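You operate a simulated robot arm through the tools that you are given. There is no shell and no other tool. Be economical: measure what you need, move in short steps, check, and stop when the job is done.

You are at the controls of a simulated robot arm. One attempt, no reset.

TASK
Ready the small winder for bobbin 57 from the small rack.
Fine: bobbin in the winder's bobbin cup, cream wax ring in its dish, small grey cover over it, brown tube clamped, knob on FAST.

It is judged by the outcome, as a careful person would: the job done as asked, and still so three seconds after it is handed in. It fails if anything else is knocked over, pushed out of place, dropped, spilled or broken. A push-on lid holds only when it is set on centred and level and pressed home; a screw cap is set on level and turned clockwise until tight.

THE ROBOT
A 7-joint arm with a two-finger parallel gripper, fixed in place. Base frame: the origin is at the foot of the arm, x ahead of it, y to its left, z up; the work surface is at about z = 0. Units: cm, degrees, N and s.
With the tool pointing down near the work surface it reaches from about 24 to 62 cm from the base axis. Its first joint turns from -66.0 to 66.0 degrees. Payload 2.6 kg.
The tool frame sits at the grasp point between the pads (the TCP): z along the fingers, y along the line on which they close. The tips reach 3 cm beyond it. The gripper opens to 9.4 cm. The fingers are 2.8 cm wide and 1 cm thick; the gripper's body (5 by 9.6 cm) begins 5.5 cm behind the TCP.
Orientation is that of the tool frame in the base frame, as a unit quaternion [w, x, y, z]. With the fingers straight down and closing along the base's y, the tool's x points along the base's -x, its y along +y and its z along -z.

THE INTERFACE
- The arm moves only by the tool move_arm. Its argument "series" is a list of rows, each a list of 7 numbers: the shift along the tool's x, y, z in mm, then the turn, a rotation vector about the tool's x, y, z in rad, then the opening, from 0 (shut) to 1 (fully open). In form: [[dx, dy, dz, rx, ry, rz, jaw], ...]. A call has 1 to 8 rows; each row shifts and turns the commanded pose from where the row before left it, along the tool's axes as they then stand. A row lasts 0.2 s, in which the tool goes at most 5 cm and 8.6 degrees; a call with a longer step from one row to the next is refused whole, and so is a gripper value outside its range. A pose out of reach is approached as far as the arm can. The call stops where the force on the tool passes 40 N (or 10 N more than at its start, if that is more) or the arm is blocked; 0.2 s more then pass. Each finger travels about 7.2 cm/s and halts on what it meets, pressing with about 37 N; the grip force reading is that of the motor and also rises with nothing between the fingers. The clock runs only during rows and for 0.2 s after the last one: add rows that do not move to give the fingers time. It gives the time, the measured TCP pose, the force on the tool (base axes), the opening and the grip force at its end, in the units of the frame above (readings bear some noise).
- Cameras (640 x 400 px; columns grow to the right, rows downward): "scene" is fixed at [4.16, 43.91, 55.81]; the picture's right is [-0.70, -0.71, 0.00], its down [-0.44, 0.44, -0.79] and it looks along [0.56, -0.55, -0.62] (base axes); focal length 295 px, centre (320, 200). "wrist" rides on the gripper at [-3.7, 0, -5.8] in the tool frame; the picture's right is [0.00, -1.00, 0.00], its down [0.97, 0.00, -0.24] and it looks along [0.24, 0.00, 0.97] (tool axes); focal length 218 px, centre (320, 200).
- camera(camera): a new picture of that camera. The clock stands still meanwhile.
- point_at(camera, pixels): for up to 12 pixels [column, row] of the newest picture of that camera ("zoom" is the newest enlarged one), the place [x, y, z] in the base frame of the surface seen there, good to about 0.2 cm. The clock stands still meanwhile.
- zoom(camera, box): a new picture of the part [left, top, right, bottom] of that camera's present view, enlarged. The clock stands still meanwhile.
- close_job(): hands the job in; it is judged then, once.

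Work in short steps. Measure before you move; look again where a grasp or a placing could have gone wrong, and mend it. You have 80 turns and 46 pictures in all, those below and enlarged ones among them. Open the gripper and draw the arm clear of the work before you hand the job in, unless the task says otherwise; then end with one line.

The tools are called as a command line: name --pt "numbers of a row" for each row, then --argument value for the rest, lists and objects as JSON in quotes. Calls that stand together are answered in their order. move_arm: Moves the arm, as the interface text tells. Its arguments: {"type":"object","properties":{"series":{"type":"array","items":{"type":"array","items":{"type":"number"}}}},"required":["series"]} The other tools are called the same way: camera (camera) takes a picture; point_at (camera, pixels) gives the place of the surface under pixels of a picture; zoom (camera, box) takes an enlarged picture of a part of a camera's view; close_job () hands the job in.

At the start:

```text
t: 0.0
ee_pos: [42.53, 4.19, 35.0]
tcp_rot: [0.0, 0.0, 1.0, 0.001]
force: [0.3, 0.5, 0.0]
grip_width: 9.39
grasp_force: 0.1
```

scene: 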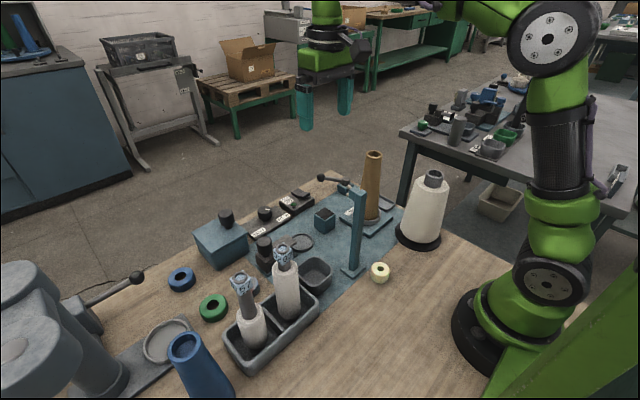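
wrist: 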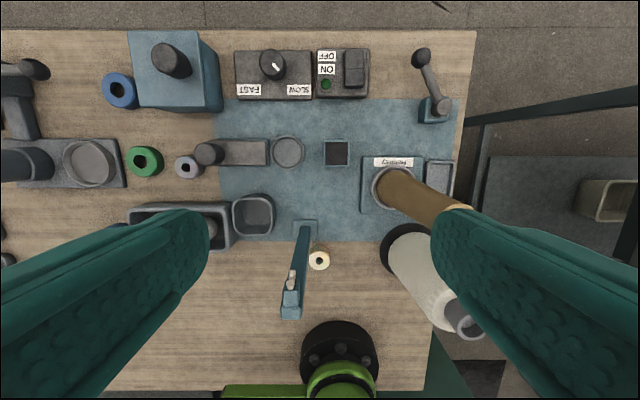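

The scene shows a rack with two bobbins (around 265,310), a cream ring (380,271), a knob box, and the winder parts. I zoom for labels and details.

zoom --camera "scene" --box '[200, 220, 340, 380]'

zoom --camera "scene" --box '[230, 140, 450, 290]'

zoom --camera "wrist" --box '[100, 20, 480, 280]'

```text
2.50 times, centred on (270, 300) of scene
```

zoom: 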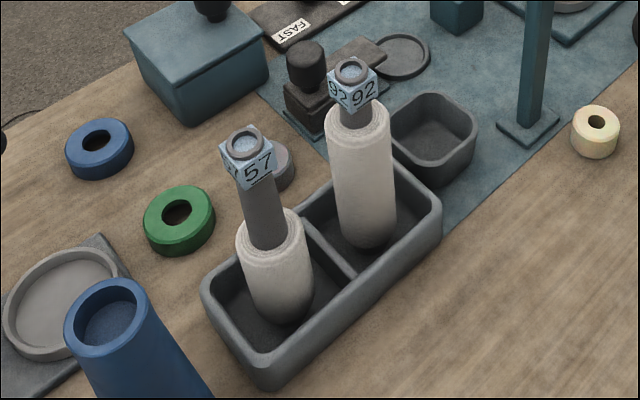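

```text
2.67 times, centred on (340, 215) of scene
```

zoom: 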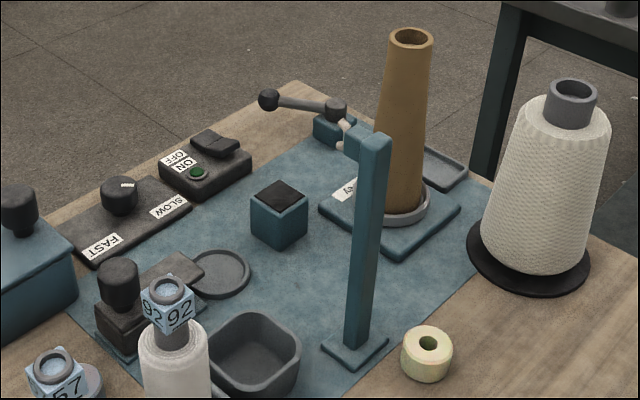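

```text
1.54 times, centred on (290, 150) of wrist
```

zoom: 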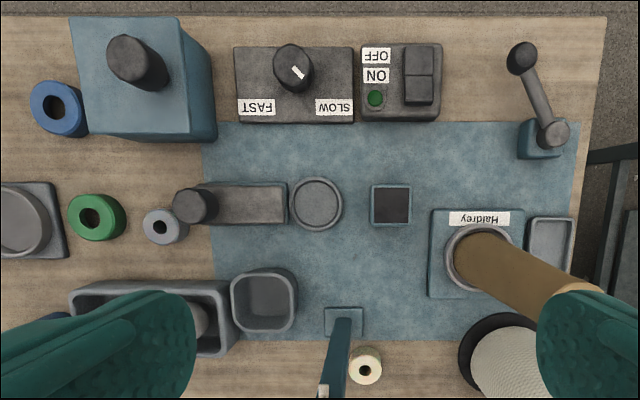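

I measure the main parts' positions from the wide views.

point_at --camera "zoom" --pixels '[[125, 60], [297, 70], [555, 130], [522, 55], [190, 205], [240, 205], [317, 203], [390, 205], [263, 300], [367, 365], [470, 255], [342, 322]]'

zoom --camera "scene" --box '[225, 170, 345, 270]'

zoom --camera "scene" --box '[310, 145, 410, 245]'

```text
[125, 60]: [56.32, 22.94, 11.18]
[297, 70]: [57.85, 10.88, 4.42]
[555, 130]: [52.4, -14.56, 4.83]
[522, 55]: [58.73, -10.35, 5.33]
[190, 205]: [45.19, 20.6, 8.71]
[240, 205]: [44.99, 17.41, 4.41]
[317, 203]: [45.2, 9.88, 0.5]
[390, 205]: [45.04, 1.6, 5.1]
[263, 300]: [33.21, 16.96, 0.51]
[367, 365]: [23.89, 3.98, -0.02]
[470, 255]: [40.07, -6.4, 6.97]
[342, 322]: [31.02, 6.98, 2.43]
```

```text
4.00 times, centred on (285, 220) of scene
```

zoom: 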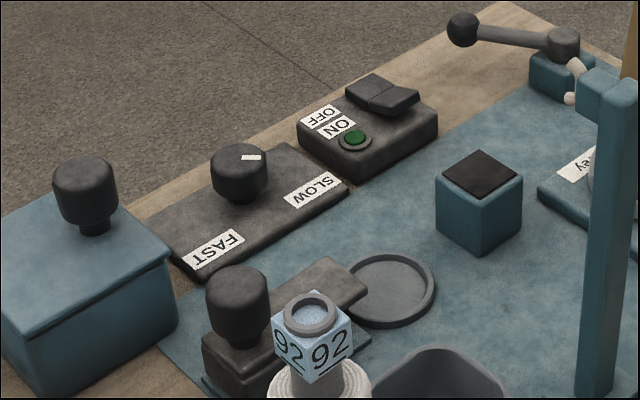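

```text
4.00 times, centred on (360, 195) of scene
```

zoom: 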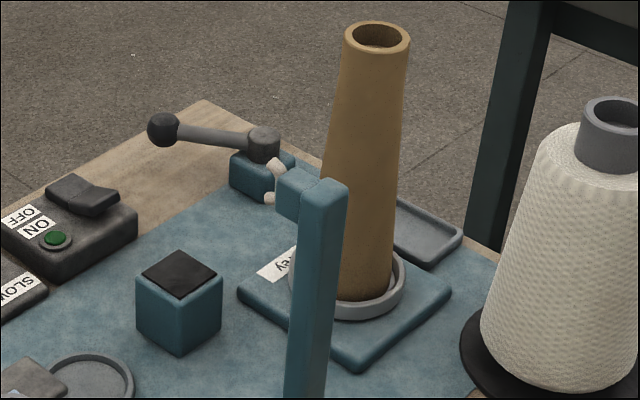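

I move to look straight down at the slide/cover parts near (45,17).

move_arm --pt "0 45 25 0 0 0 1" --pt "0 45 25 0 0 0 1" --pt "0 40 25 0 0 0 1" --pt "0 0 25 0 0 0 1" --pt "0 0 0 0 0 0 1"

camera --camera "wrist"

```text
refused: row 1 steps farther than a row can; nothing moved
```

```text
38 pictures are left
```

wrist: 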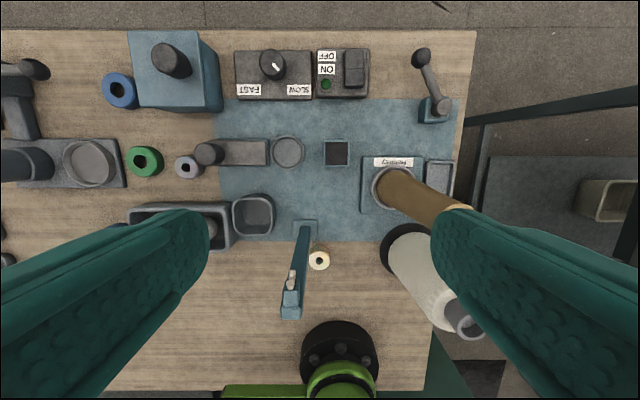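

Row norm was over 5 cm; smaller steps.

move_arm --pt "0 40 25 0 0 0 1" --pt "0 40 25 0 0 0 1" --pt "0 40 25 0 0 0 1" --pt "0 10 25 0 0 0 1" --pt "0 0 0 0 0 0 1"

camera --camera "wrist"

```text
t: 1.2
ee_pos: [42.48, 17.11, 24.82]
tcp_rot: [0.001, 0.001, 1.0, -0.001]
force: [0.2, 0.3, 0.2]
grip_width: 9.39
grasp_force: 0.1
```

```text
37 pictures are left
```

wrist: 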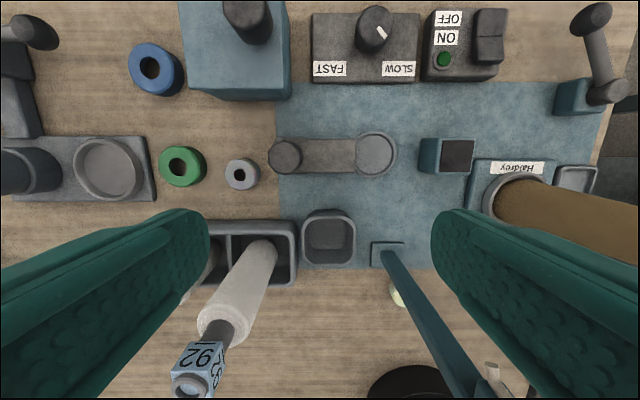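

zoom --camera "wrist" --box '[220, 110, 420, 235]'

point_at --camera "zoom" --pixels '[[205, 150], [175, 110], [300, 110], [300, 180], [430, 110], [430, 180], [270, 145], [400, 145], [500, 140], [560, 145], [330, 205], [70, 195]]'

```text
3.20 times, centred on (320, 172) of wrist
```

zoom: 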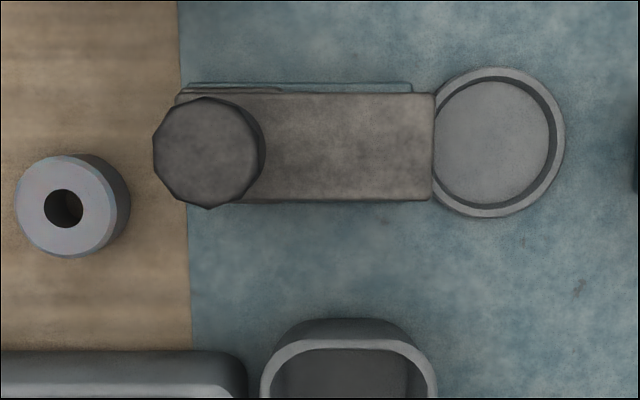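

```text
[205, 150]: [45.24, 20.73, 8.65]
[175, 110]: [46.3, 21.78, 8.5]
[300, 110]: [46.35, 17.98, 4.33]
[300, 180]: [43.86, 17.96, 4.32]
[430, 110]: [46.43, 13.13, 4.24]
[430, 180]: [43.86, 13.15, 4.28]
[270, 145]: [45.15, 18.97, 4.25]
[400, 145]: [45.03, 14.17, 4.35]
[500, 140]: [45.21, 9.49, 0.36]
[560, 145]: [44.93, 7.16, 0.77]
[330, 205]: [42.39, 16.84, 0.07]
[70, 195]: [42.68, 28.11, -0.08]
```

The grey plate (y 13–22, top z 4.3) with knob sits on a teal rail next to the dish, looks like a sliding cover. I look at the left station for analogies.

move_arm --pt "0 40 -15 0 0 0 1" --pt "0 45 -15 0 0 0 1" --pt "0 45 -10 0 0 0 1" --pt "0 0 0 0 0 0 1"

camera --camera "wrist"

```text
t: 2.2
ee_pos: [42.47, 30.2, 29.06]
tcp_rot: [0.001, 0.0, 1.0, 0.001]
force: [-0.2, 0.6, 0.2]
grip_width: 9.4
grasp_force: 0.1
```

```text
35 pictures are left
```

wrist: 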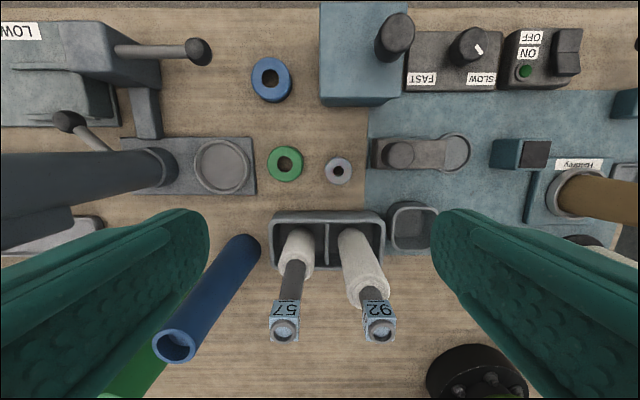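

The left is a different, larger winder. I now measure heights of brown tube and the bobbins with the scene camera before moving right.

camera --camera "scene"

point_at --camera "scene" --pixels '[[374, 153], [371, 218], [434, 174], [356, 187], [345, 183], [243, 284], [284, 255], [347, 181], [322, 177], [380, 266], [386, 276]]'

move_arm --pt "0 -45 -15 0 0 0 1" --pt "0 -45 0 0 0 0 1" --pt "0 -45 0 0 0 0 1" --pt "0 -45 0 0 0 0 1" --pt "0 -45 0 0 0 0 1" --pt "0 -45 0 0 0 0 1" --pt "-20 -45 0 0 0 0 1" --pt "-10 -45 0 0 0 0 1"

camera --camera "wrist"

```text
34 pictures are left
```

scene: 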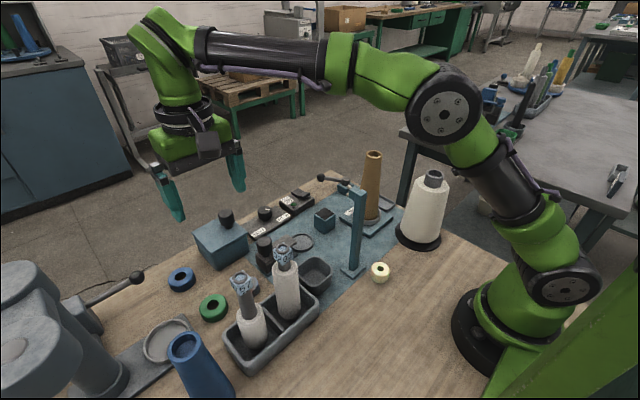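

```text
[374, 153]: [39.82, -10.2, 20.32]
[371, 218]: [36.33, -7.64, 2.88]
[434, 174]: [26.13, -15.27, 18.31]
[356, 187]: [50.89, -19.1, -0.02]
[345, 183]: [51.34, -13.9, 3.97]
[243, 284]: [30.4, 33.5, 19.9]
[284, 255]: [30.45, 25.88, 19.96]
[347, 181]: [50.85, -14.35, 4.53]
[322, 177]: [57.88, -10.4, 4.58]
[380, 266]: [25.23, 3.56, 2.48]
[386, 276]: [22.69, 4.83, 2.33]
```

```text
t: 4.0
ee_pos: [45.24, -5.69, 30.26]
tcp_rot: [0.0, -0.001, 1.0, -0.001]
force: [-1.4, 0.6, 0.2]
grip_width: 9.41
grasp_force: 0.0
```

```text
33 pictures are left
```

wrist: 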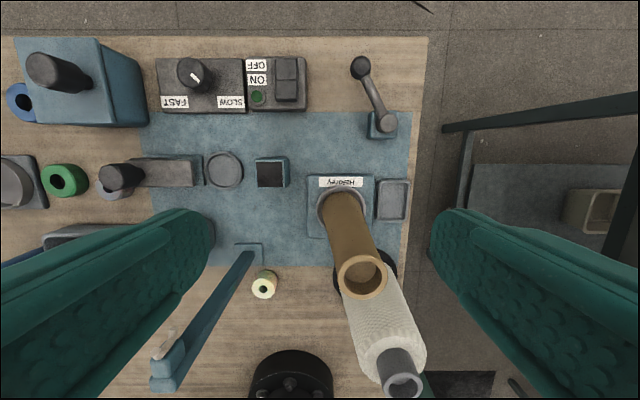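

zoom --camera "wrist" --box '[300, 40, 430, 235]'

zoom --camera "scene" --box '[305, 160, 405, 225]'

```text
2.05 times, centred on (365, 138) of wrist
```

zoom: 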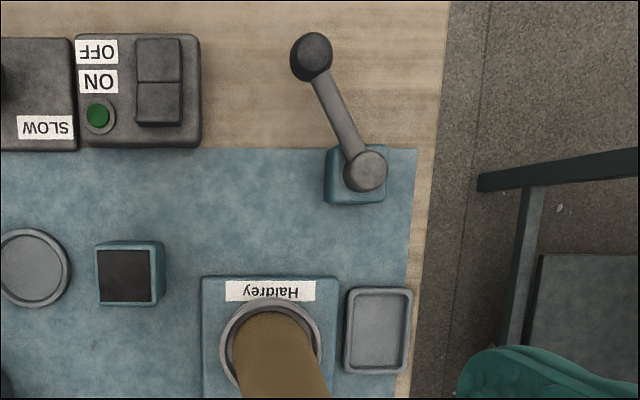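

```text
6.15 times, centred on (355, 192) of scene
```

zoom: 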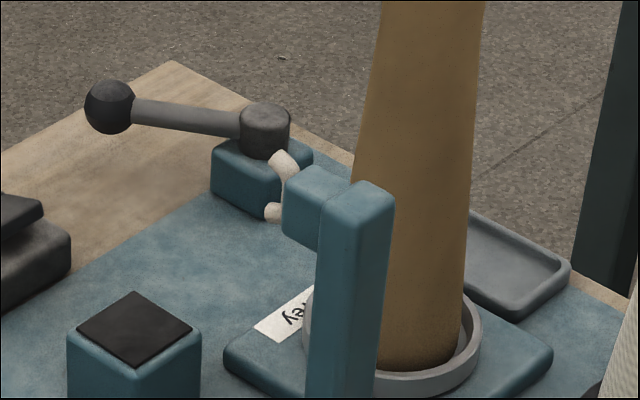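

The lever is horizontal on a hub at about (52.4,-14.6). I measure the post, ring, dish and knob more precisely from this wrist view.

point_at --camera "wrist" --pixels '[[248, 244], [250, 262], [165, 385], [180, 350], [172, 338], [262, 274], [262, 286], [274, 283], [252, 289], [222, 170], [192, 72], [377, 122]]'

point_at --camera "scene" --pixels '[[356, 190], [356, 240], [350, 272], [345, 187], [375, 264], [385, 264], [380, 272], [380, 281], [301, 243], [264, 213], [262, 243], [298, 236]]'

```text
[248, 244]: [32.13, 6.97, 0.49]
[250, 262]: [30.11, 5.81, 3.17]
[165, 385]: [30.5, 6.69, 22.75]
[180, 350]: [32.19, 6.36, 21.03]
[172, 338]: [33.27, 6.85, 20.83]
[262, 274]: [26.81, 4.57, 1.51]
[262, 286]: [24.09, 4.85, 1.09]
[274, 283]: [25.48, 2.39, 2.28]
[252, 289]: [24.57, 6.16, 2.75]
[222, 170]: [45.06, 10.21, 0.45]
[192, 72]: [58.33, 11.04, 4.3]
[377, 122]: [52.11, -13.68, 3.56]
```

```text
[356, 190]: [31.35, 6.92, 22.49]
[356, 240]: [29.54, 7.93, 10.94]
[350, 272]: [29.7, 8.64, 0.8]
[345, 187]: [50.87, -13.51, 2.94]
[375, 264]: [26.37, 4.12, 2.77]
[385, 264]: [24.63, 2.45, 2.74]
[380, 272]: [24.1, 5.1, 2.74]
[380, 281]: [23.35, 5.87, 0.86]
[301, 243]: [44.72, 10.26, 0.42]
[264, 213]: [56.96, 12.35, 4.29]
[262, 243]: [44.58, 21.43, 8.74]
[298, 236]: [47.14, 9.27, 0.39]
```

Ring centre ≈(25.1,4.2), top z 2.75; the post (x 29.5–31.3, y 6–8, up to z 22.7) is close, so I will grip with fingers closing along x and the hand leaning towards -y. First go above it at height and start to yaw.

move_arm --pt "40 0 0 0 0 0 1" --pt "40 0 0 0 0 0 1" --pt "40 0 0 0 0 0 1" --pt "0 0 0 0 0 0.148 1" --pt "0 0 0 0 0 0.148 1" --pt "0 0 0 0 0 0.148 1" --pt "0 0 0 0 0 0.148 0.8" --pt "0 0 0 0 0 0.148 0.7"

move_arm --pt "0 0 0 0 0 0.148 0.6" --pt "0 0 0 0 0 0.148 0.6" --pt "0 0 0 0 0 0.148 0.6" --pt "0 0 0 0 0 0.148 0.6" --pt "0 0 0 0 0 0.148 0.6" --pt "0 0 0 0 0 0.0908 0.6" --pt "0 0 0 0 0.12 0 0.6" --pt "0 0 0 0 0.12 0 0.6"

```text
t: 5.8
ee_pos: [33.47, -5.86, 30.49]
tcp_rot: [0.0, 0.362, 0.932, 0.0]
force: [-0.5, 0.4, 0.9]
grip_width: 6.6
grasp_force: 0.0
```

```text
t: 7.6
ee_pos: [33.62, -5.81, 30.4]
tcp_rot: [-0.085, 0.702, 0.702, 0.085]
force: [0.0, 0.0, 1.0]
grip_width: 5.63
grasp_force: 0.2
```

move_arm --pt "0 0 0 0 0.1 0 0.6" --pt "13 -21 27 0 0 0 0.6" --pt "13 -21 27 0 0 0 0.6" --pt "13 -21 27 0 0 0 0.6" --pt "13 -21 27 0 0 0 0.6" --pt "0 0 0 0 0 0 0.6"

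camera --camera "wrist"

camera --camera "scene"

```text
t: 9.0
ee_pos: [24.74, 2.76, 21.97]
tcp_rot: [-0.12, 0.697, 0.697, 0.12]
force: [0.2, -0.4, -0.3]
grip_width: 5.61
grasp_force: 0.1
```

```text
30 pictures are left
```

wrist: 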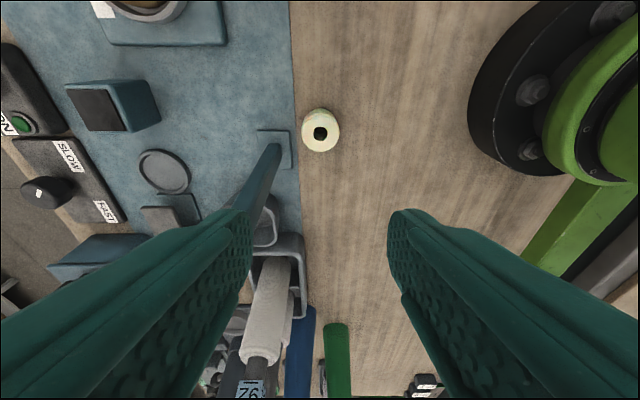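

```text
29 pictures are left
```

scene: 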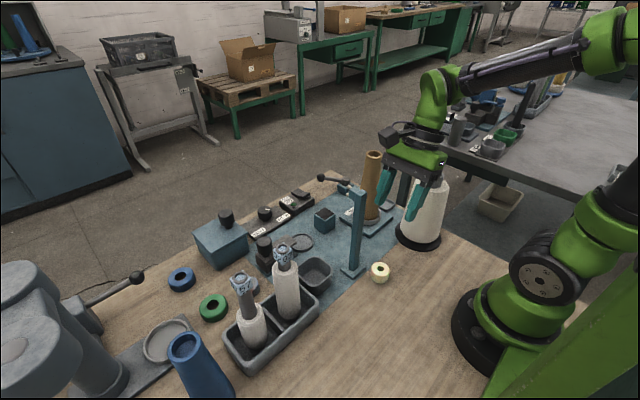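

Ring is visible at (320,130) in wrist view, clear in the scene view too. Measure it.

point_at --camera "wrist" --pixels '[[305, 128], [336, 128], [320, 113], [320, 145], [310, 120], [330, 138]]'

point_at --camera "scene" --pixels '[[373, 267], [388, 267], [380, 263], [380, 271], [380, 281]]'

```text
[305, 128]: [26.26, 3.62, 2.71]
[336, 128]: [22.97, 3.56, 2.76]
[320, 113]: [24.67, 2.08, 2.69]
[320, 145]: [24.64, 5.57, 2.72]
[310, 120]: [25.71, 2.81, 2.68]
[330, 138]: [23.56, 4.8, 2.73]
```

```text
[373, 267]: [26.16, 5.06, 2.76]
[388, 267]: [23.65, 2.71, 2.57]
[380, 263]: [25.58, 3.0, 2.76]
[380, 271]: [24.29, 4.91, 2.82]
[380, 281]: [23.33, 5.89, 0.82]
```

Ring centre ≈(24.65,3.85). Descend to just above it and check.

move_arm --pt "-12 0 34.5 0 0 0 0.6" --pt "-12 0 34.5 0 0 0 0.6" --pt "-12 0 34.5 0 0 0 0.6" --pt "-10 -1 34 0 0 0 0.6" --pt "0 0 0 0 0 0 0.6"

camera --camera "scene"

```text
t: 10.2
ee_pos: [24.71, 2.89, 7.39]
tcp_rot: [-0.12, 0.697, 0.697, 0.12]
force: [-0.4, 0.0, -1.0]
grip_width: 5.66
grasp_force: 0.0
```

```text
28 pictures are left
```

scene: 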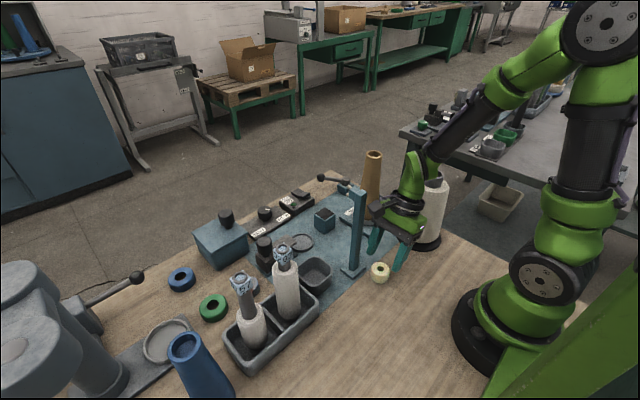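

Clear on all sides. Lower to z 4.3 and close on the ring.

move_arm --pt "-4.3 -0.5 14.7 0 0 0 0.6" --pt "-4.3 0 14.7 0 0 0 0.6" --pt "0 0 0 0 0 0 0.6" --pt "0 0 0 0 0 0 0.3" --pt "0 0 0 0 0 0 0.3" --pt "0 0 0 0 0 0 0.3"

```text
t: 11.6
ee_pos: [25.05, 3.05, 4.59]
tcp_rot: [-0.12, 0.697, 0.696, 0.12]
force: [1.1, 0.6, -0.1]
grip_width: 3.92
grasp_force: 37.2
```

Ring gripped (3.9 cm). Lift straight up to z≈30.

move_arm --pt "11.7 0 -33 0 0 0 0.3" --pt "15 0 -42.4 0 0 0 0.3" --pt "15 0 -42.4 0 0 0 0.3" --pt "15 0 -42.4 0 0 0 0.3" --pt "15 0 -42.4 0 0 0 0.3" --pt "15 0 -42.4 0 0 0 0.3" --pt "0 0 0 0 0 0 0.3"

camera --camera "wrist"

```text
t: 13.2
ee_pos: [24.8, 3.22, 30.44]
tcp_rot: [-0.12, 0.696, 0.697, 0.119]
force: [0.6, 0.1, -0.8]
grip_width: 3.92
grasp_force: 37.2
```

```text
27 pictures are left
```

wrist: 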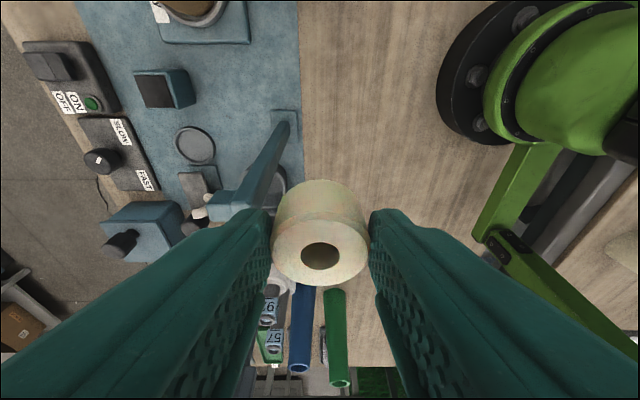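

point_at --camera "wrist" --pixels '[[278, 250], [363, 250], [320, 228], [320, 283], [310, 200]]'

zoom --camera "scene" --box '[350, 70, 470, 180]'

point_at --camera "scene" --pixels '[[301, 236], [301, 243], [291, 240], [313, 243], [303, 249], [296, 244]]'

```text
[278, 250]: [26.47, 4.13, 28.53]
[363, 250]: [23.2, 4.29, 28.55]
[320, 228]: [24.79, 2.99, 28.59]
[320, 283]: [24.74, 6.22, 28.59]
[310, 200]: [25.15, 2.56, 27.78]
```

```text
3.64 times, centred on (410, 125) of scene
```

zoom: 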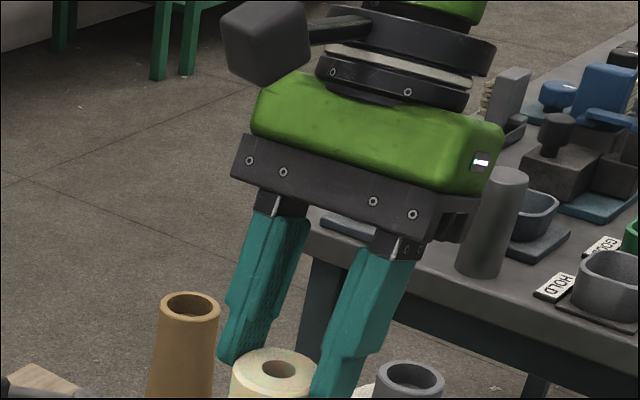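

```text
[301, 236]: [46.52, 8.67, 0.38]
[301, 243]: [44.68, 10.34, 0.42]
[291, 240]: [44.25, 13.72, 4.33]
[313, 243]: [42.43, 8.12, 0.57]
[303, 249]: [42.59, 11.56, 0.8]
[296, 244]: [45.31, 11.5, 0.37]
```

Ring held level, its centre is at TCP +1.1 in y, bottom 4.6 below TCP. Dish centre ≈(45.15,9.9). Move over the dish.

move_arm --pt "0 40 0 0 0 0 0.3" --pt "0 40 0 0 0 0 0.3" --pt "0 41 0 0 0 0 0.3" --pt "0 41 0 0 0 0 0.3" --pt "0 41 0 0 0 0 0.3" --pt "26.5 0 9.4 0 0 0 0.3" --pt "26.5 0 9.4 0 0 0 0.3" --pt "0 0 0 0 0 0 0.3"

move_arm --pt "-14 0 39.6 0 0 0 0.3" --pt "-14 0 39.6 0 0 0 0.3" --pt "-14 0 39.6 0 0 0 0.3" --pt "-10 0 28.3 0 0 0 0.3" --pt "0 0 0 0 0 0 0.3"

camera --camera "wrist"

zoom --camera "scene" --box '[220, 130, 380, 280]'

```text
t: 15.0
ee_pos: [45.24, 8.66, 30.56]
tcp_rot: [-0.12, 0.697, 0.697, 0.119]
force: [-0.4, 0.0, 0.4]
grip_width: 3.92
grasp_force: 37.2
```

```text
t: 16.2
ee_pos: [45.36, 8.65, 14.8]
tcp_rot: [-0.12, 0.696, 0.697, 0.12]
force: [-0.3, 0.2, -1.0]
grip_width: 3.93
grasp_force: 36.7
```

```text
25 pictures are left
```

wrist: 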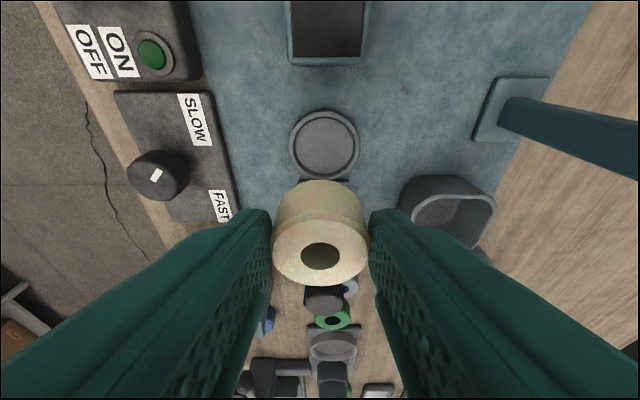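

```text
2.67 times, centred on (300, 205) of scene
```

zoom: 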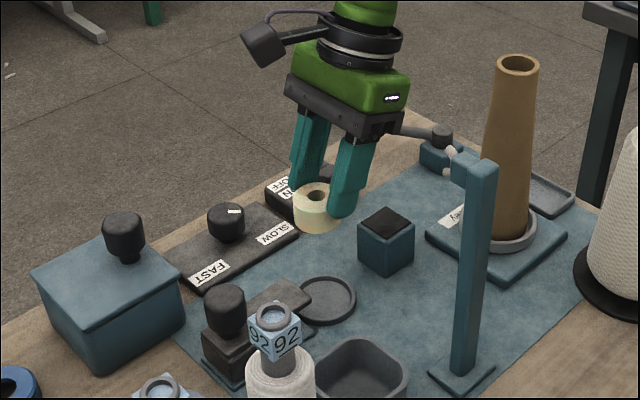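

The full dish is visible at (325,145); measure its rim.

point_at --camera "wrist" --pixels '[[291, 145], [358, 145], [325, 113], [325, 145], [300, 145], [350, 145], [325, 120], [325, 170], [320, 228], [320, 284], [277, 250], [364, 250]]'

```text
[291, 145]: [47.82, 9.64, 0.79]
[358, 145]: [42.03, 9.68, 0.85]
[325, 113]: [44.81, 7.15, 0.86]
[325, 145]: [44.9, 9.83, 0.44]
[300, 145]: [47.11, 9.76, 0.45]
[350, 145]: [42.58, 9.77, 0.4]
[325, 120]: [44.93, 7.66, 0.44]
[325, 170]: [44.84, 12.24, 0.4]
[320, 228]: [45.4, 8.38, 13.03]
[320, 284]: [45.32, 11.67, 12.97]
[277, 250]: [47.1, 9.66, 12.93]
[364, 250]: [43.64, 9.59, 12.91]
```

Dish centre ≈(44.93,9.95); ring centre ≈(45.37,9.72). Correct and lower.

move_arm --pt "2 -4.4 0.7 0 0 0 0.3" --pt "-13.3 0 37.7 0 0 0 0.3" --pt "-11.3 0 32 0 0 0 0.3" --pt "-4.5 0 12.7 0 0 0 0.3" --pt "0 0 0 0 0 0 0.3"

zoom --camera "scene" --box '[250, 190, 350, 260]'

```text
t: 17.4
ee_pos: [44.86, 8.92, 6.12]
tcp_rot: [-0.12, 0.697, 0.697, 0.119]
force: [0.3, 0.5, 0.2]
grip_width: 3.96
grasp_force: 36.6
```

```text
5.71 times, centred on (300, 225) of scene
```

zoom: 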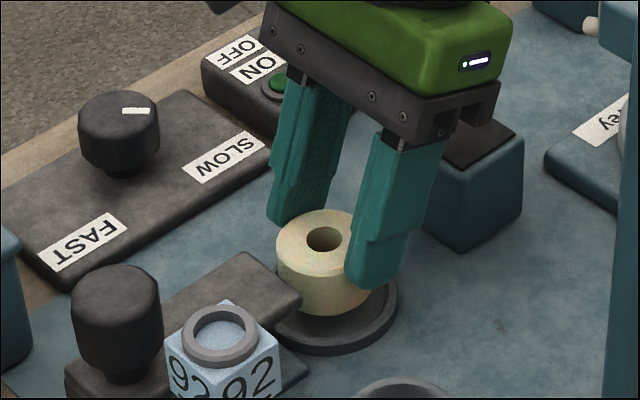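

Ring is centred over the dish. Lower 1.1 cm, then open.

move_arm --pt "-2 0 5.7 0 0 0 0.3" --pt "-1.6 0 4.5 0 0 0 0.3" --pt "0 0 0 0 0 0 0.3"

```text
t: 18.2
ee_pos: [44.84, 8.8, 5.03]
tcp_rot: [-0.119, 0.697, 0.697, 0.12]
force: [0.0, 0.2, -0.2]
grip_width: 3.92
grasp_force: 37.1
```

Near the floor without contact; one millimetre more, release and lift.

move_arm --pt "-0.3 0 1 0 0 0 0.3" --pt "0 0 0 0 0 0 0.45" --pt "0 0 0 0 0 0 0.6" --pt "0 0 0 0 0 0 0.6" --pt "13.3 0 -37.7 0 0 0 0.6" --pt "13.3 0 -37.7 0 0 0 0.6" --pt "13.3 0 -37.7 0 0 0 0.6" --pt "0 0 0 0 0 0 0.6"

camera --camera "wrist"

point_at --camera "wrist" --pixels '[[325, 145], [310, 155]]'

```text
t: 20.0
ee_pos: [44.64, 8.72, 16.9]
tcp_rot: [-0.119, 0.697, 0.697, 0.12]
force: [0.6, -0.2, 0.1]
grip_width: 5.64
grasp_force: 0.1
```

```text
22 pictures are left
```

wrist: 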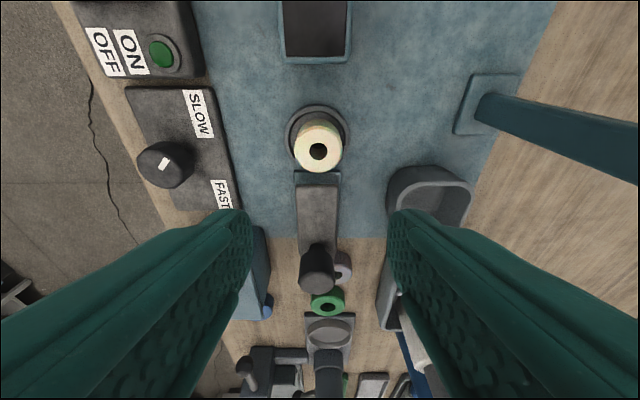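

```text
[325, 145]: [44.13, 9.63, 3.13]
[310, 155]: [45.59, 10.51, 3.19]
```

Ring is seated in the dish (318,145), top z 3.15. Now un-lean the hand and go over the cover's knob at (45.1,20.75).

move_arm --pt "0 0 -5 0 -0.14 0 0.6" --pt "0 0 0 0 -0.14 0 0.6" --pt "0 0 0 0 -0.06 0 0.6" --pt "40 2 0 0 0 0 0.6" --pt "40 2 0 0 0 0 0.6" --pt "35 0 0 0 0 0 0.6" --pt "0 0 0 0 0 0 0.6"

camera --camera "wrist"

```text
t: 21.6
ee_pos: [45.19, 20.41, 17.55]
tcp_rot: [0.0, 0.707, 0.707, 0.001]
force: [-0.2, 0.8, -1.0]
grip_width: 5.65
grasp_force: 0.0
```

```text
21 pictures are left
```

wrist: 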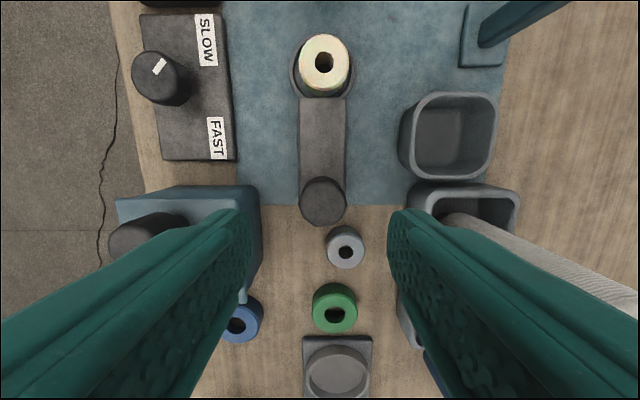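

point_at --camera "wrist" --pixels '[[323, 195], [305, 200], [342, 200], [322, 220], [255, 215], [235, 200], [262, 245], [440, 140], [345, 250], [460, 215], [320, 150], [160, 68]]'

```text
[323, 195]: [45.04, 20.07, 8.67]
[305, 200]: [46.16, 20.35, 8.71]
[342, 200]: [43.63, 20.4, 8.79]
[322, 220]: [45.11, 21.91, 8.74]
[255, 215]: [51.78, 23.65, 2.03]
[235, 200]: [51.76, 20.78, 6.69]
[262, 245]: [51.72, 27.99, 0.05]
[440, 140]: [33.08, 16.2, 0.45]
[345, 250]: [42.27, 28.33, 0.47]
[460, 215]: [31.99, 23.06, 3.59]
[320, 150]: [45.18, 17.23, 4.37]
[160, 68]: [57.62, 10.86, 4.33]
```

Knob centre ≈(45.0,20.7), teal box edge at x 51.7: clear. Descend and grip the knob.

move_arm --pt "3 -1.5 40 0 0 0 0.6" --pt "0 0 40 0 0 0 0.6" --pt "0 0 4 0 0 0 0.6" --pt "0 0 0 0 0 0 0.3" --pt "0 0 0 0 0 0 0.3" --pt "0 0 0 0 0 0 0.3"

```text
t: 23.0
ee_pos: [45.05, 20.56, 8.83]
tcp_rot: [-0.002, 0.707, 0.708, -0.001]
force: [-16.1, -2.2, 1.6]
grip_width: 3.37
grasp_force: 44.7
```

Knob gripped (3.4 cm), small side load. Slide 1.5 cm toward -y and watch the force.

move_arm --pt "-3 -0.7 0 0 0 0 0.3" --pt "-6 0 0 0 0 0 0.3" --pt "-6 0 0 0 0 0 0.3" --pt "0 0 0 0 0 0 0.3"

zoom --camera "scene" --box '[210, 170, 350, 280]'

```text
t: 24.0
ee_pos: [45.0, 19.12, 8.9]
tcp_rot: [-0.002, 0.706, 0.708, -0.002]
force: [-17.6, 0.4, -15.6]
grip_width: 3.38
grasp_force: 45.6
```

```text
3.64 times, centred on (280, 225) of scene
```

zoom: 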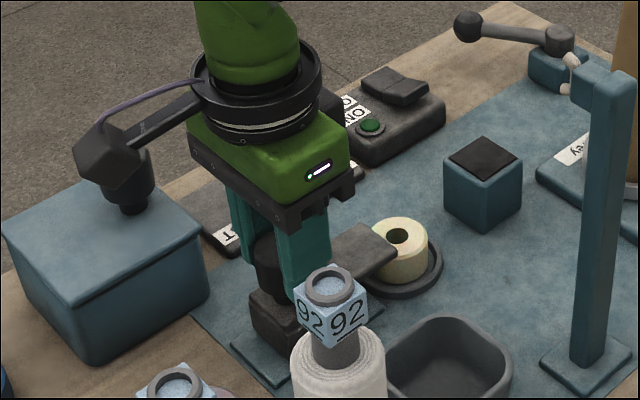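

It slides on the rail, plate just above the ring's edge. Relieve the loads and continue in steps.

move_arm --pt "0 -1.5 1.5 0 0 0 0.3" --pt "-6 0 0 0 0 0 0.3" --pt "-6 0 0 0 0 0 0.3" --pt "0 0 0 0 0 0 0.3"

```text
t: 25.2
ee_pos: [44.99, 17.78, 8.91]
tcp_rot: [0.003, 0.707, 0.707, 0.001]
force: [4.7, 0.3, -3.7]
grip_width: 3.36
grasp_force: 45.1
stopped in row 4: the force on the tool passed its limit (the readings are from after the stop); the commanded pose is now the measured one
```

zoom --camera "scene" --box '[250, 190, 350, 260]'

point_at --camera "zoom" --pixels '[[320, 250], [345, 275], [380, 265], [400, 290], [360, 300]]'

```text
5.71 times, centred on (300, 225) of scene
```

zoom: 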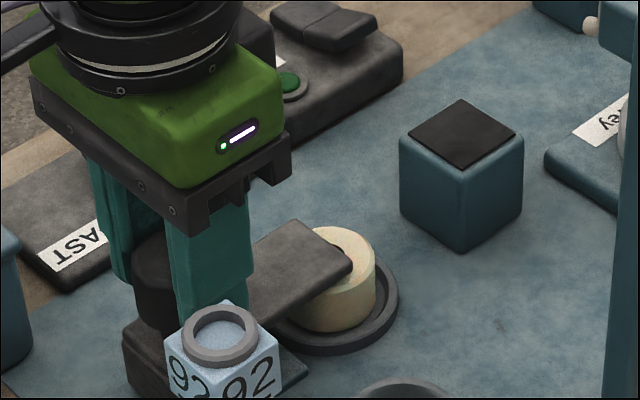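

```text
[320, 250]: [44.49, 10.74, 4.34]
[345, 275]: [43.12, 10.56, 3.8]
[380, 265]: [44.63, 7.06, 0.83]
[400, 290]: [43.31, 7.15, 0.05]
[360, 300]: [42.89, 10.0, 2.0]
```

The plate slides over the ring. Continue.

move_arm --pt "-5 0 0 0 0 0 0.3" --pt "-5 0 0 0 0 0 0.3" --pt "-5 0 0 0 0 0 0.3" --pt "0 0 0 0 0 0 0.3"

```text
t: 26.2
ee_pos: [45.0, 16.12, 8.87]
tcp_rot: [0.003, 0.707, 0.708, 0.0]
force: [6.3, 1.1, -6.2]
grip_width: 3.36
grasp_force: 45.0
```

move_arm --pt "-5 0 0 0 0 0 0.3" --pt "-5 0 0 0 0 0 0.3" --pt "-4 0 0 0 0 0 0.3" --pt "0 0 0 0 0 0 0.3"

zoom --camera "scene" --box '[250, 190, 350, 260]'

```text
t: 27.0
ee_pos: [45.06, 15.57, 8.92]
tcp_rot: [0.001, 0.703, 0.711, 0.005]
force: [6.5, 4.5, -1.8]
grip_width: 3.34
grasp_force: 45.1
stopped in row 3: the force on the tool passed its limit (the readings are from after the stop); the commanded pose is now the measured one
```

```text
5.71 times, centred on (300, 225) of scene
```

zoom: 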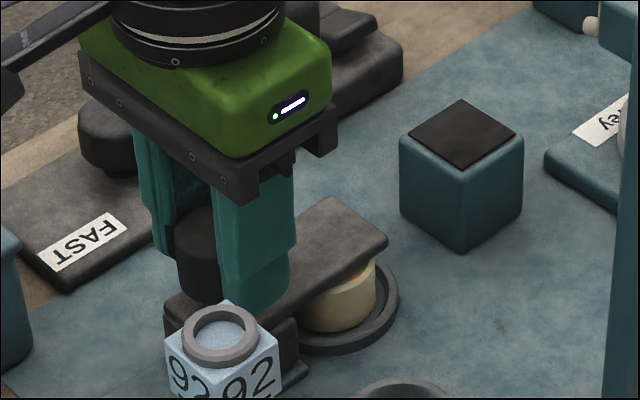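

Travel 5.1 cm; likely the end stop. One gentle confirming push, then release and lift.

move_arm --pt "-3 0 0 0 0 0 0.3" --pt "0 0 0 0 0 0 0.3"

```text
t: 27.6
ee_pos: [44.98, 15.53, 8.94]
tcp_rot: [-0.001, 0.701, 0.713, 0.008]
force: [9.8, 21.8, -7.8]
grip_width: 3.37
grasp_force: 44.9
```

Firmly at the stop. Release, lift, and move toward the speed knob at ≈(57.7,11).

move_arm --pt "3 0 0 0 0 0 0.45" --pt "0 0 0 0 0 0 0.6" --pt "0 0 0 0 0 0 0.6" --pt "0 0 -40 0 0 0 0.6" --pt "0 0 -40 0 0 0 0.6" --pt "-20 43 0 0 0 0 0.6" --pt "-20 42 0 0 0 0 0.6" --pt "0 41 0 0 0 0 0.6"

camera --camera "wrist"

```text
t: 29.4
ee_pos: [57.3, 11.53, 16.8]
tcp_rot: [0.0, 0.703, 0.711, 0.004]
force: [0.1, 0.9, -0.2]
grip_width: 5.64
grasp_force: 0.0
```

```text
17 pictures are left
```

wrist: 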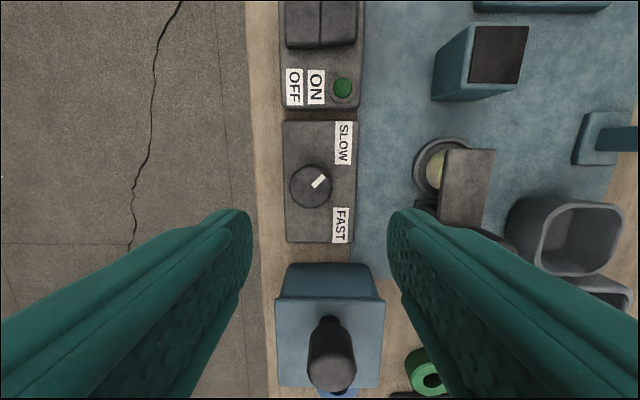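

Knob pointer at (312–325,188–176) points to SLOW; FAST needs ≈90–100° clockwise seen from above (+rz). Measure knob.

point_at --camera "wrist" --pixels '[[291, 184], [332, 186], [312, 166], [312, 206], [312, 188], [325, 176], [343, 140], [341, 225], [300, 230], [330, 285], [456, 170], [436, 175]]'

zoom --camera "wrist" --box '[260, 110, 380, 260]'

```text
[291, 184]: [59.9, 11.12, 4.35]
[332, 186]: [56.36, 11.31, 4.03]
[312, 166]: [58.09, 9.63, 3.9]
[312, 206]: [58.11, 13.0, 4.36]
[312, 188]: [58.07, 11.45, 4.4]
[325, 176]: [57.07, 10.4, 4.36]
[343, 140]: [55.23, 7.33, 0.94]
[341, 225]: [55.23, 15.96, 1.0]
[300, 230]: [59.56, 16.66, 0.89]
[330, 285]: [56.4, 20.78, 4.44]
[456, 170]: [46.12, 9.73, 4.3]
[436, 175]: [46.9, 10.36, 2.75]
```

```text
2.67 times, centred on (320, 185) of wrist
```

zoom: 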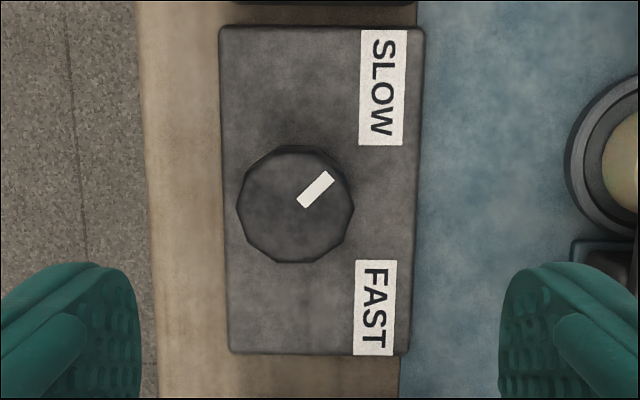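

Knob centre ≈(58.1,11.35), radius 1.75. First unwind yaw by -90° at height so I have room to turn +100°.

move_arm --pt "0 8 0 0 0 -0.146 0.6" --pt "0 0 0 0 0 -0.146 0.6" --pt "0 0 0 0 0 -0.146 0.6" --pt "0 0 0 0 0 -0.146 0.6" --pt "0 0 0 0 0 -0.146 0.6" --pt "0 0 0 0 0 -0.146 0.6" --pt "0 0 0 0 0 -0.146 0.6" --pt "0 0 0 0 0 -0.146 0.6"

move_arm --pt "0 0 0 0 0 -0.146 0.6" --pt "0 0 0 0 0 -0.146 0.6" --pt "0 0 0 0 0 -0.1 0.6" --pt "0 0 40 0 0 0 0.6" --pt "0 0 40 0 0 0 0.6" --pt "0 0 0 0 0 0 0.6"

```text
t: 31.2
ee_pos: [58.3, 11.55, 17.07]
tcp_rot: [0.004, 0.194, 0.981, 0.003]
force: [-0.8, -0.2, 0.1]
grip_width: 5.63
grasp_force: 0.0
```

```text
t: 32.6
ee_pos: [58.18, 11.77, 8.75]
tcp_rot: [0.005, -0.001, 1.0, 0.004]
force: [0.3, -0.2, 0.2]
grip_width: 5.63
grasp_force: 0.1
```

move_arm --pt "0 -4 20 0 0 0 0.6" --pt "0 0 21 0 0 0 0.6" --pt "0 0 0 0 0 0 0.6" --pt "0 0 0 0 0 0 0.3" --pt "0 0 0 0 0 0 0.3" --pt "0 0 0 0 0 0 0.3"

```text
t: 34.0
ee_pos: [58.32, 11.55, 4.89]
tcp_rot: [0.004, -0.001, 1.0, 0.004]
force: [5.6, 14.7, -4.9]
grip_width: 3.76
grasp_force: 45.3
```

Knob gripped (3.76 cm). Relieve side load and turn clockwise step by step.

move_arm --pt "0 1 0 0 0 0 0.3" --pt "0 0 0 0 0 0.14 0.3" --pt "0 0 0 0 0 0.14 0.3" --pt "0 0 0 0 0 0.14 0.3" --pt "0 0 0 0 0 0.14 0.3" --pt "0 0 0 0 0 0.14 0.3" --pt "0 0 0 0 0 0.14 0.3" --pt "0 0 0 0 0 0 0.3"

move_arm --pt "0 0 0 0 0 0.14 0.3" --pt "0 0 0 0 0 0.14 0.3" --pt "0 0 0 0 0 0.14 0.3" --pt "0 0 0 0 0 0.14 0.3" --pt "0 0 0 0 0 0.14 0.3" --pt "0 0 0 0 0 0 0.3"

zoom --camera "wrist" --box '[220, 120, 420, 300]'

```text
t: 35.8
ee_pos: [58.34, 11.55, 4.93]
tcp_rot: [0.0, 0.41, 0.912, 0.003]
force: [-28.8, 6.6, 18.9]
grip_width: 3.76
grasp_force: 44.7
```

```text
t: 37.2
ee_pos: [58.41, 11.44, 4.89]
tcp_rot: [-0.003, 0.699, 0.715, 0.003]
force: [-31.7, 0.9, 13.8]
grip_width: 3.77
grasp_force: 45.6
```

```text
2.22 times, centred on (320, 210) of wrist
```

zoom: 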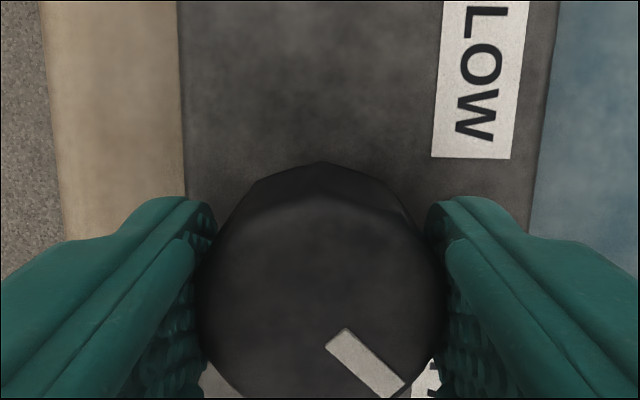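

Pointer now points down-right to FAST (≈42°). Relieve the side load and nudge a bit further to feel for the stop.

move_arm --pt "0 -2 0 0 0 0 0.3" --pt "0 0 0 0 0 0.06 0.3" --pt "0 0 0 0 0 0 0.3"

```text
t: 38.0
ee_pos: [58.26, 11.31, 4.92]
tcp_rot: [0.002, 0.716, 0.698, 0.006]
force: [8.7, 10.5, -7.1]
grip_width: 3.77
grasp_force: 45.3
```

Release and lift, then check the pointer.

move_arm --pt "0 0 0 0 0 0 0.5" --pt "0 0 0 0 0 0 0.6" --pt "0 0 0 0 0 0 0.6" --pt "0 0 -40 0 0 0 0.6" --pt "0 0 -40 0 0 0 0.6" --pt "0 0 -40 0 0 0 0.6" --pt "0 0 0 0 0 0 0.6"

camera --camera "wrist"

```text
t: 39.6
ee_pos: [57.91, 10.91, 16.55]
tcp_rot: [0.002, 0.717, 0.697, 0.004]
force: [-1.2, 0.5, -0.3]
grip_width: 5.66
grasp_force: 0.1
```

```text
14 pictures are left
```

wrist: 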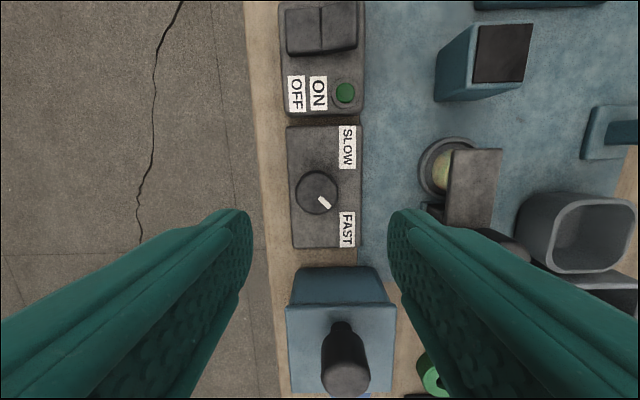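

Knob points to FAST. Next the clamp lever; move over it at z≈16.5 to measure.

move_arm --pt "-42 -4 0 0 0 0 0.6" --pt "-42 -4 0 0 0 0 0.6" --pt "-42 -4 0 0 0 0 0.5" --pt "-42 -4 0 0 0 0 0.4" --pt "-42 -4 0 0 0 0 0.4" --pt "0 0 0 0 0 0 0.4"

camera --camera "wrist"

```text
t: 41.0
ee_pos: [55.34, -9.8, 16.7]
tcp_rot: [0.001, 0.717, 0.697, 0.006]
force: [-0.1, -1.0, 0.2]
grip_width: 3.72
grasp_force: 0.1
```

```text
13 pictures are left
```

wrist: 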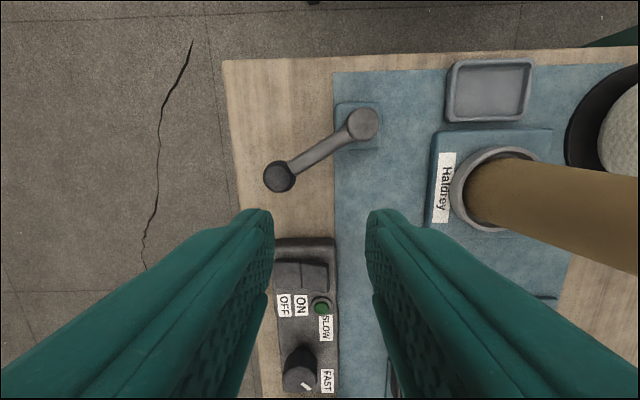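

point_at --camera "wrist" --pixels '[[279, 176], [265, 176], [293, 176], [279, 190], [362, 124], [320, 152], [345, 145], [347, 120], [378, 124], [362, 108], [447, 185], [500, 215]]'

zoom --camera "wrist" --box '[220, 50, 600, 290]'

```text
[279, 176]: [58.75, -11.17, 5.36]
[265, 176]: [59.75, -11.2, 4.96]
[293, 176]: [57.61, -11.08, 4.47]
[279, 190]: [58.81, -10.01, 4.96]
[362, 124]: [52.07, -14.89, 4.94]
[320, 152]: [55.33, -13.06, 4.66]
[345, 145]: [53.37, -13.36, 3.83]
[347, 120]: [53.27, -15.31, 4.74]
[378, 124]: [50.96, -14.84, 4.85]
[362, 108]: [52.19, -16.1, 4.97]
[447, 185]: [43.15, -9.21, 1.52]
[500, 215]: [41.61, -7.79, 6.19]
```

```text
1.67 times, centred on (410, 170) of wrist
```

zoom: 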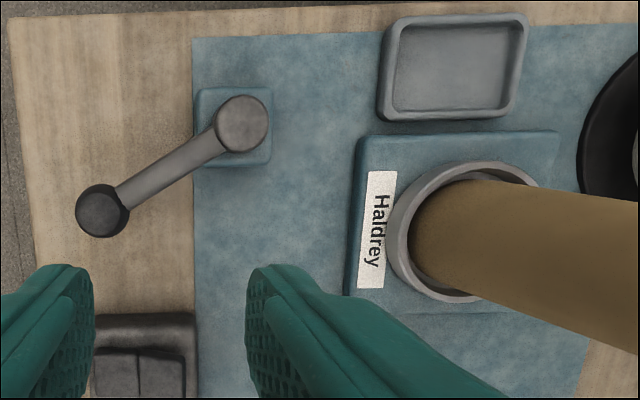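

Ball ≈(58.7,-11.1), hub ≈(52.1,-14.9), lever at 30°. I'll push the rod with shut fingers counter-clockwise (towards the tube side). First unwind yaw to nominal at height and shut.

move_arm --pt "0 0 0 0 0 -0.148 0.2" --pt "0 0 0 0 0 -0.148 0" --pt "0 0 0 0 0 -0.148 0" --pt "0 0 0 0 0 -0.148 0" --pt "0 0 0 0 0 -0.148 0" --pt "0 0 0 0 0 -0.148 0" --pt "0 0 0 0 0 -0.148 0" --pt "0 0 0 0 0 -0.148 0"

move_arm --pt "0 0 0 0 0 -0.148 0" --pt "0 0 0 0 0 -0.148 0" --pt "0 0 0 0 0 -0.119 0" --pt "-14 -23 0 0 0 0 0" --pt "-14 -23 0 0 0 0 0" --pt "0 0 0 0 0 0 0"

```text
t: 42.8
ee_pos: [55.52, -9.7, 16.72]
tcp_rot: [0.003, 0.204, 0.979, 0.003]
force: [0.6, 0.3, -0.1]
grip_width: 0.0
grasp_force: 33.4
```

```text
t: 44.2
ee_pos: [58.39, -14.05, 16.77]
tcp_rot: [0.004, 0.0, 1.0, 0.003]
force: [-1.0, -1.1, 0.6]
grip_width: 0.03
grasp_force: 33.0
```

move_arm --pt "2 -5 36 0 0 0 0" --pt "0 0 36 0 0 0 0" --pt "0 0 36 0 0 0 0" --pt "0 0 0 0 0 0 0"

zoom --camera "scene" --box '[290, 130, 410, 220]'

```text
t: 45.2
ee_pos: [58.39, -14.65, 5.96]
tcp_rot: [0.006, 0.0, 1.0, 0.003]
force: [-0.4, 0.9, -0.5]
grip_width: 0.01
grasp_force: 33.3
```

```text
4.44 times, centred on (350, 175) of scene
```

zoom: 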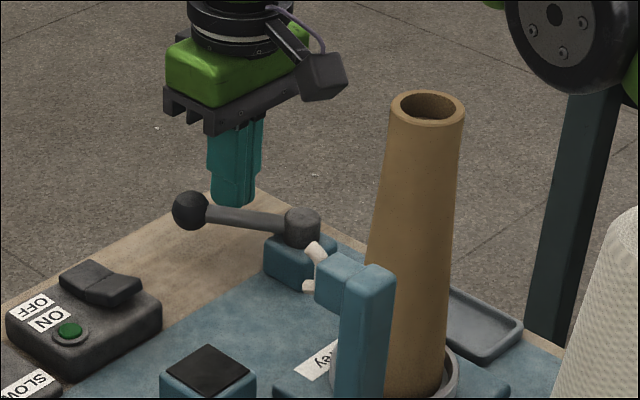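

Fingers behind the rod. Push gently along (-0.5,0.87).

move_arm --pt "2.5 4.3 0 0 0 0 0" --pt "2.5 4.3 0 0 0 0 0" --pt "3 5 0 0 0 0 0" --pt "0 0 0 0 0 0 0"

```text
t: 46.2
ee_pos: [57.4, -13.26, 6.03]
tcp_rot: [0.005, 0.0, 1.0, 0.003]
force: [0.9, -1.0, 1.0]
grip_width: 0.0
grasp_force: 32.9
```

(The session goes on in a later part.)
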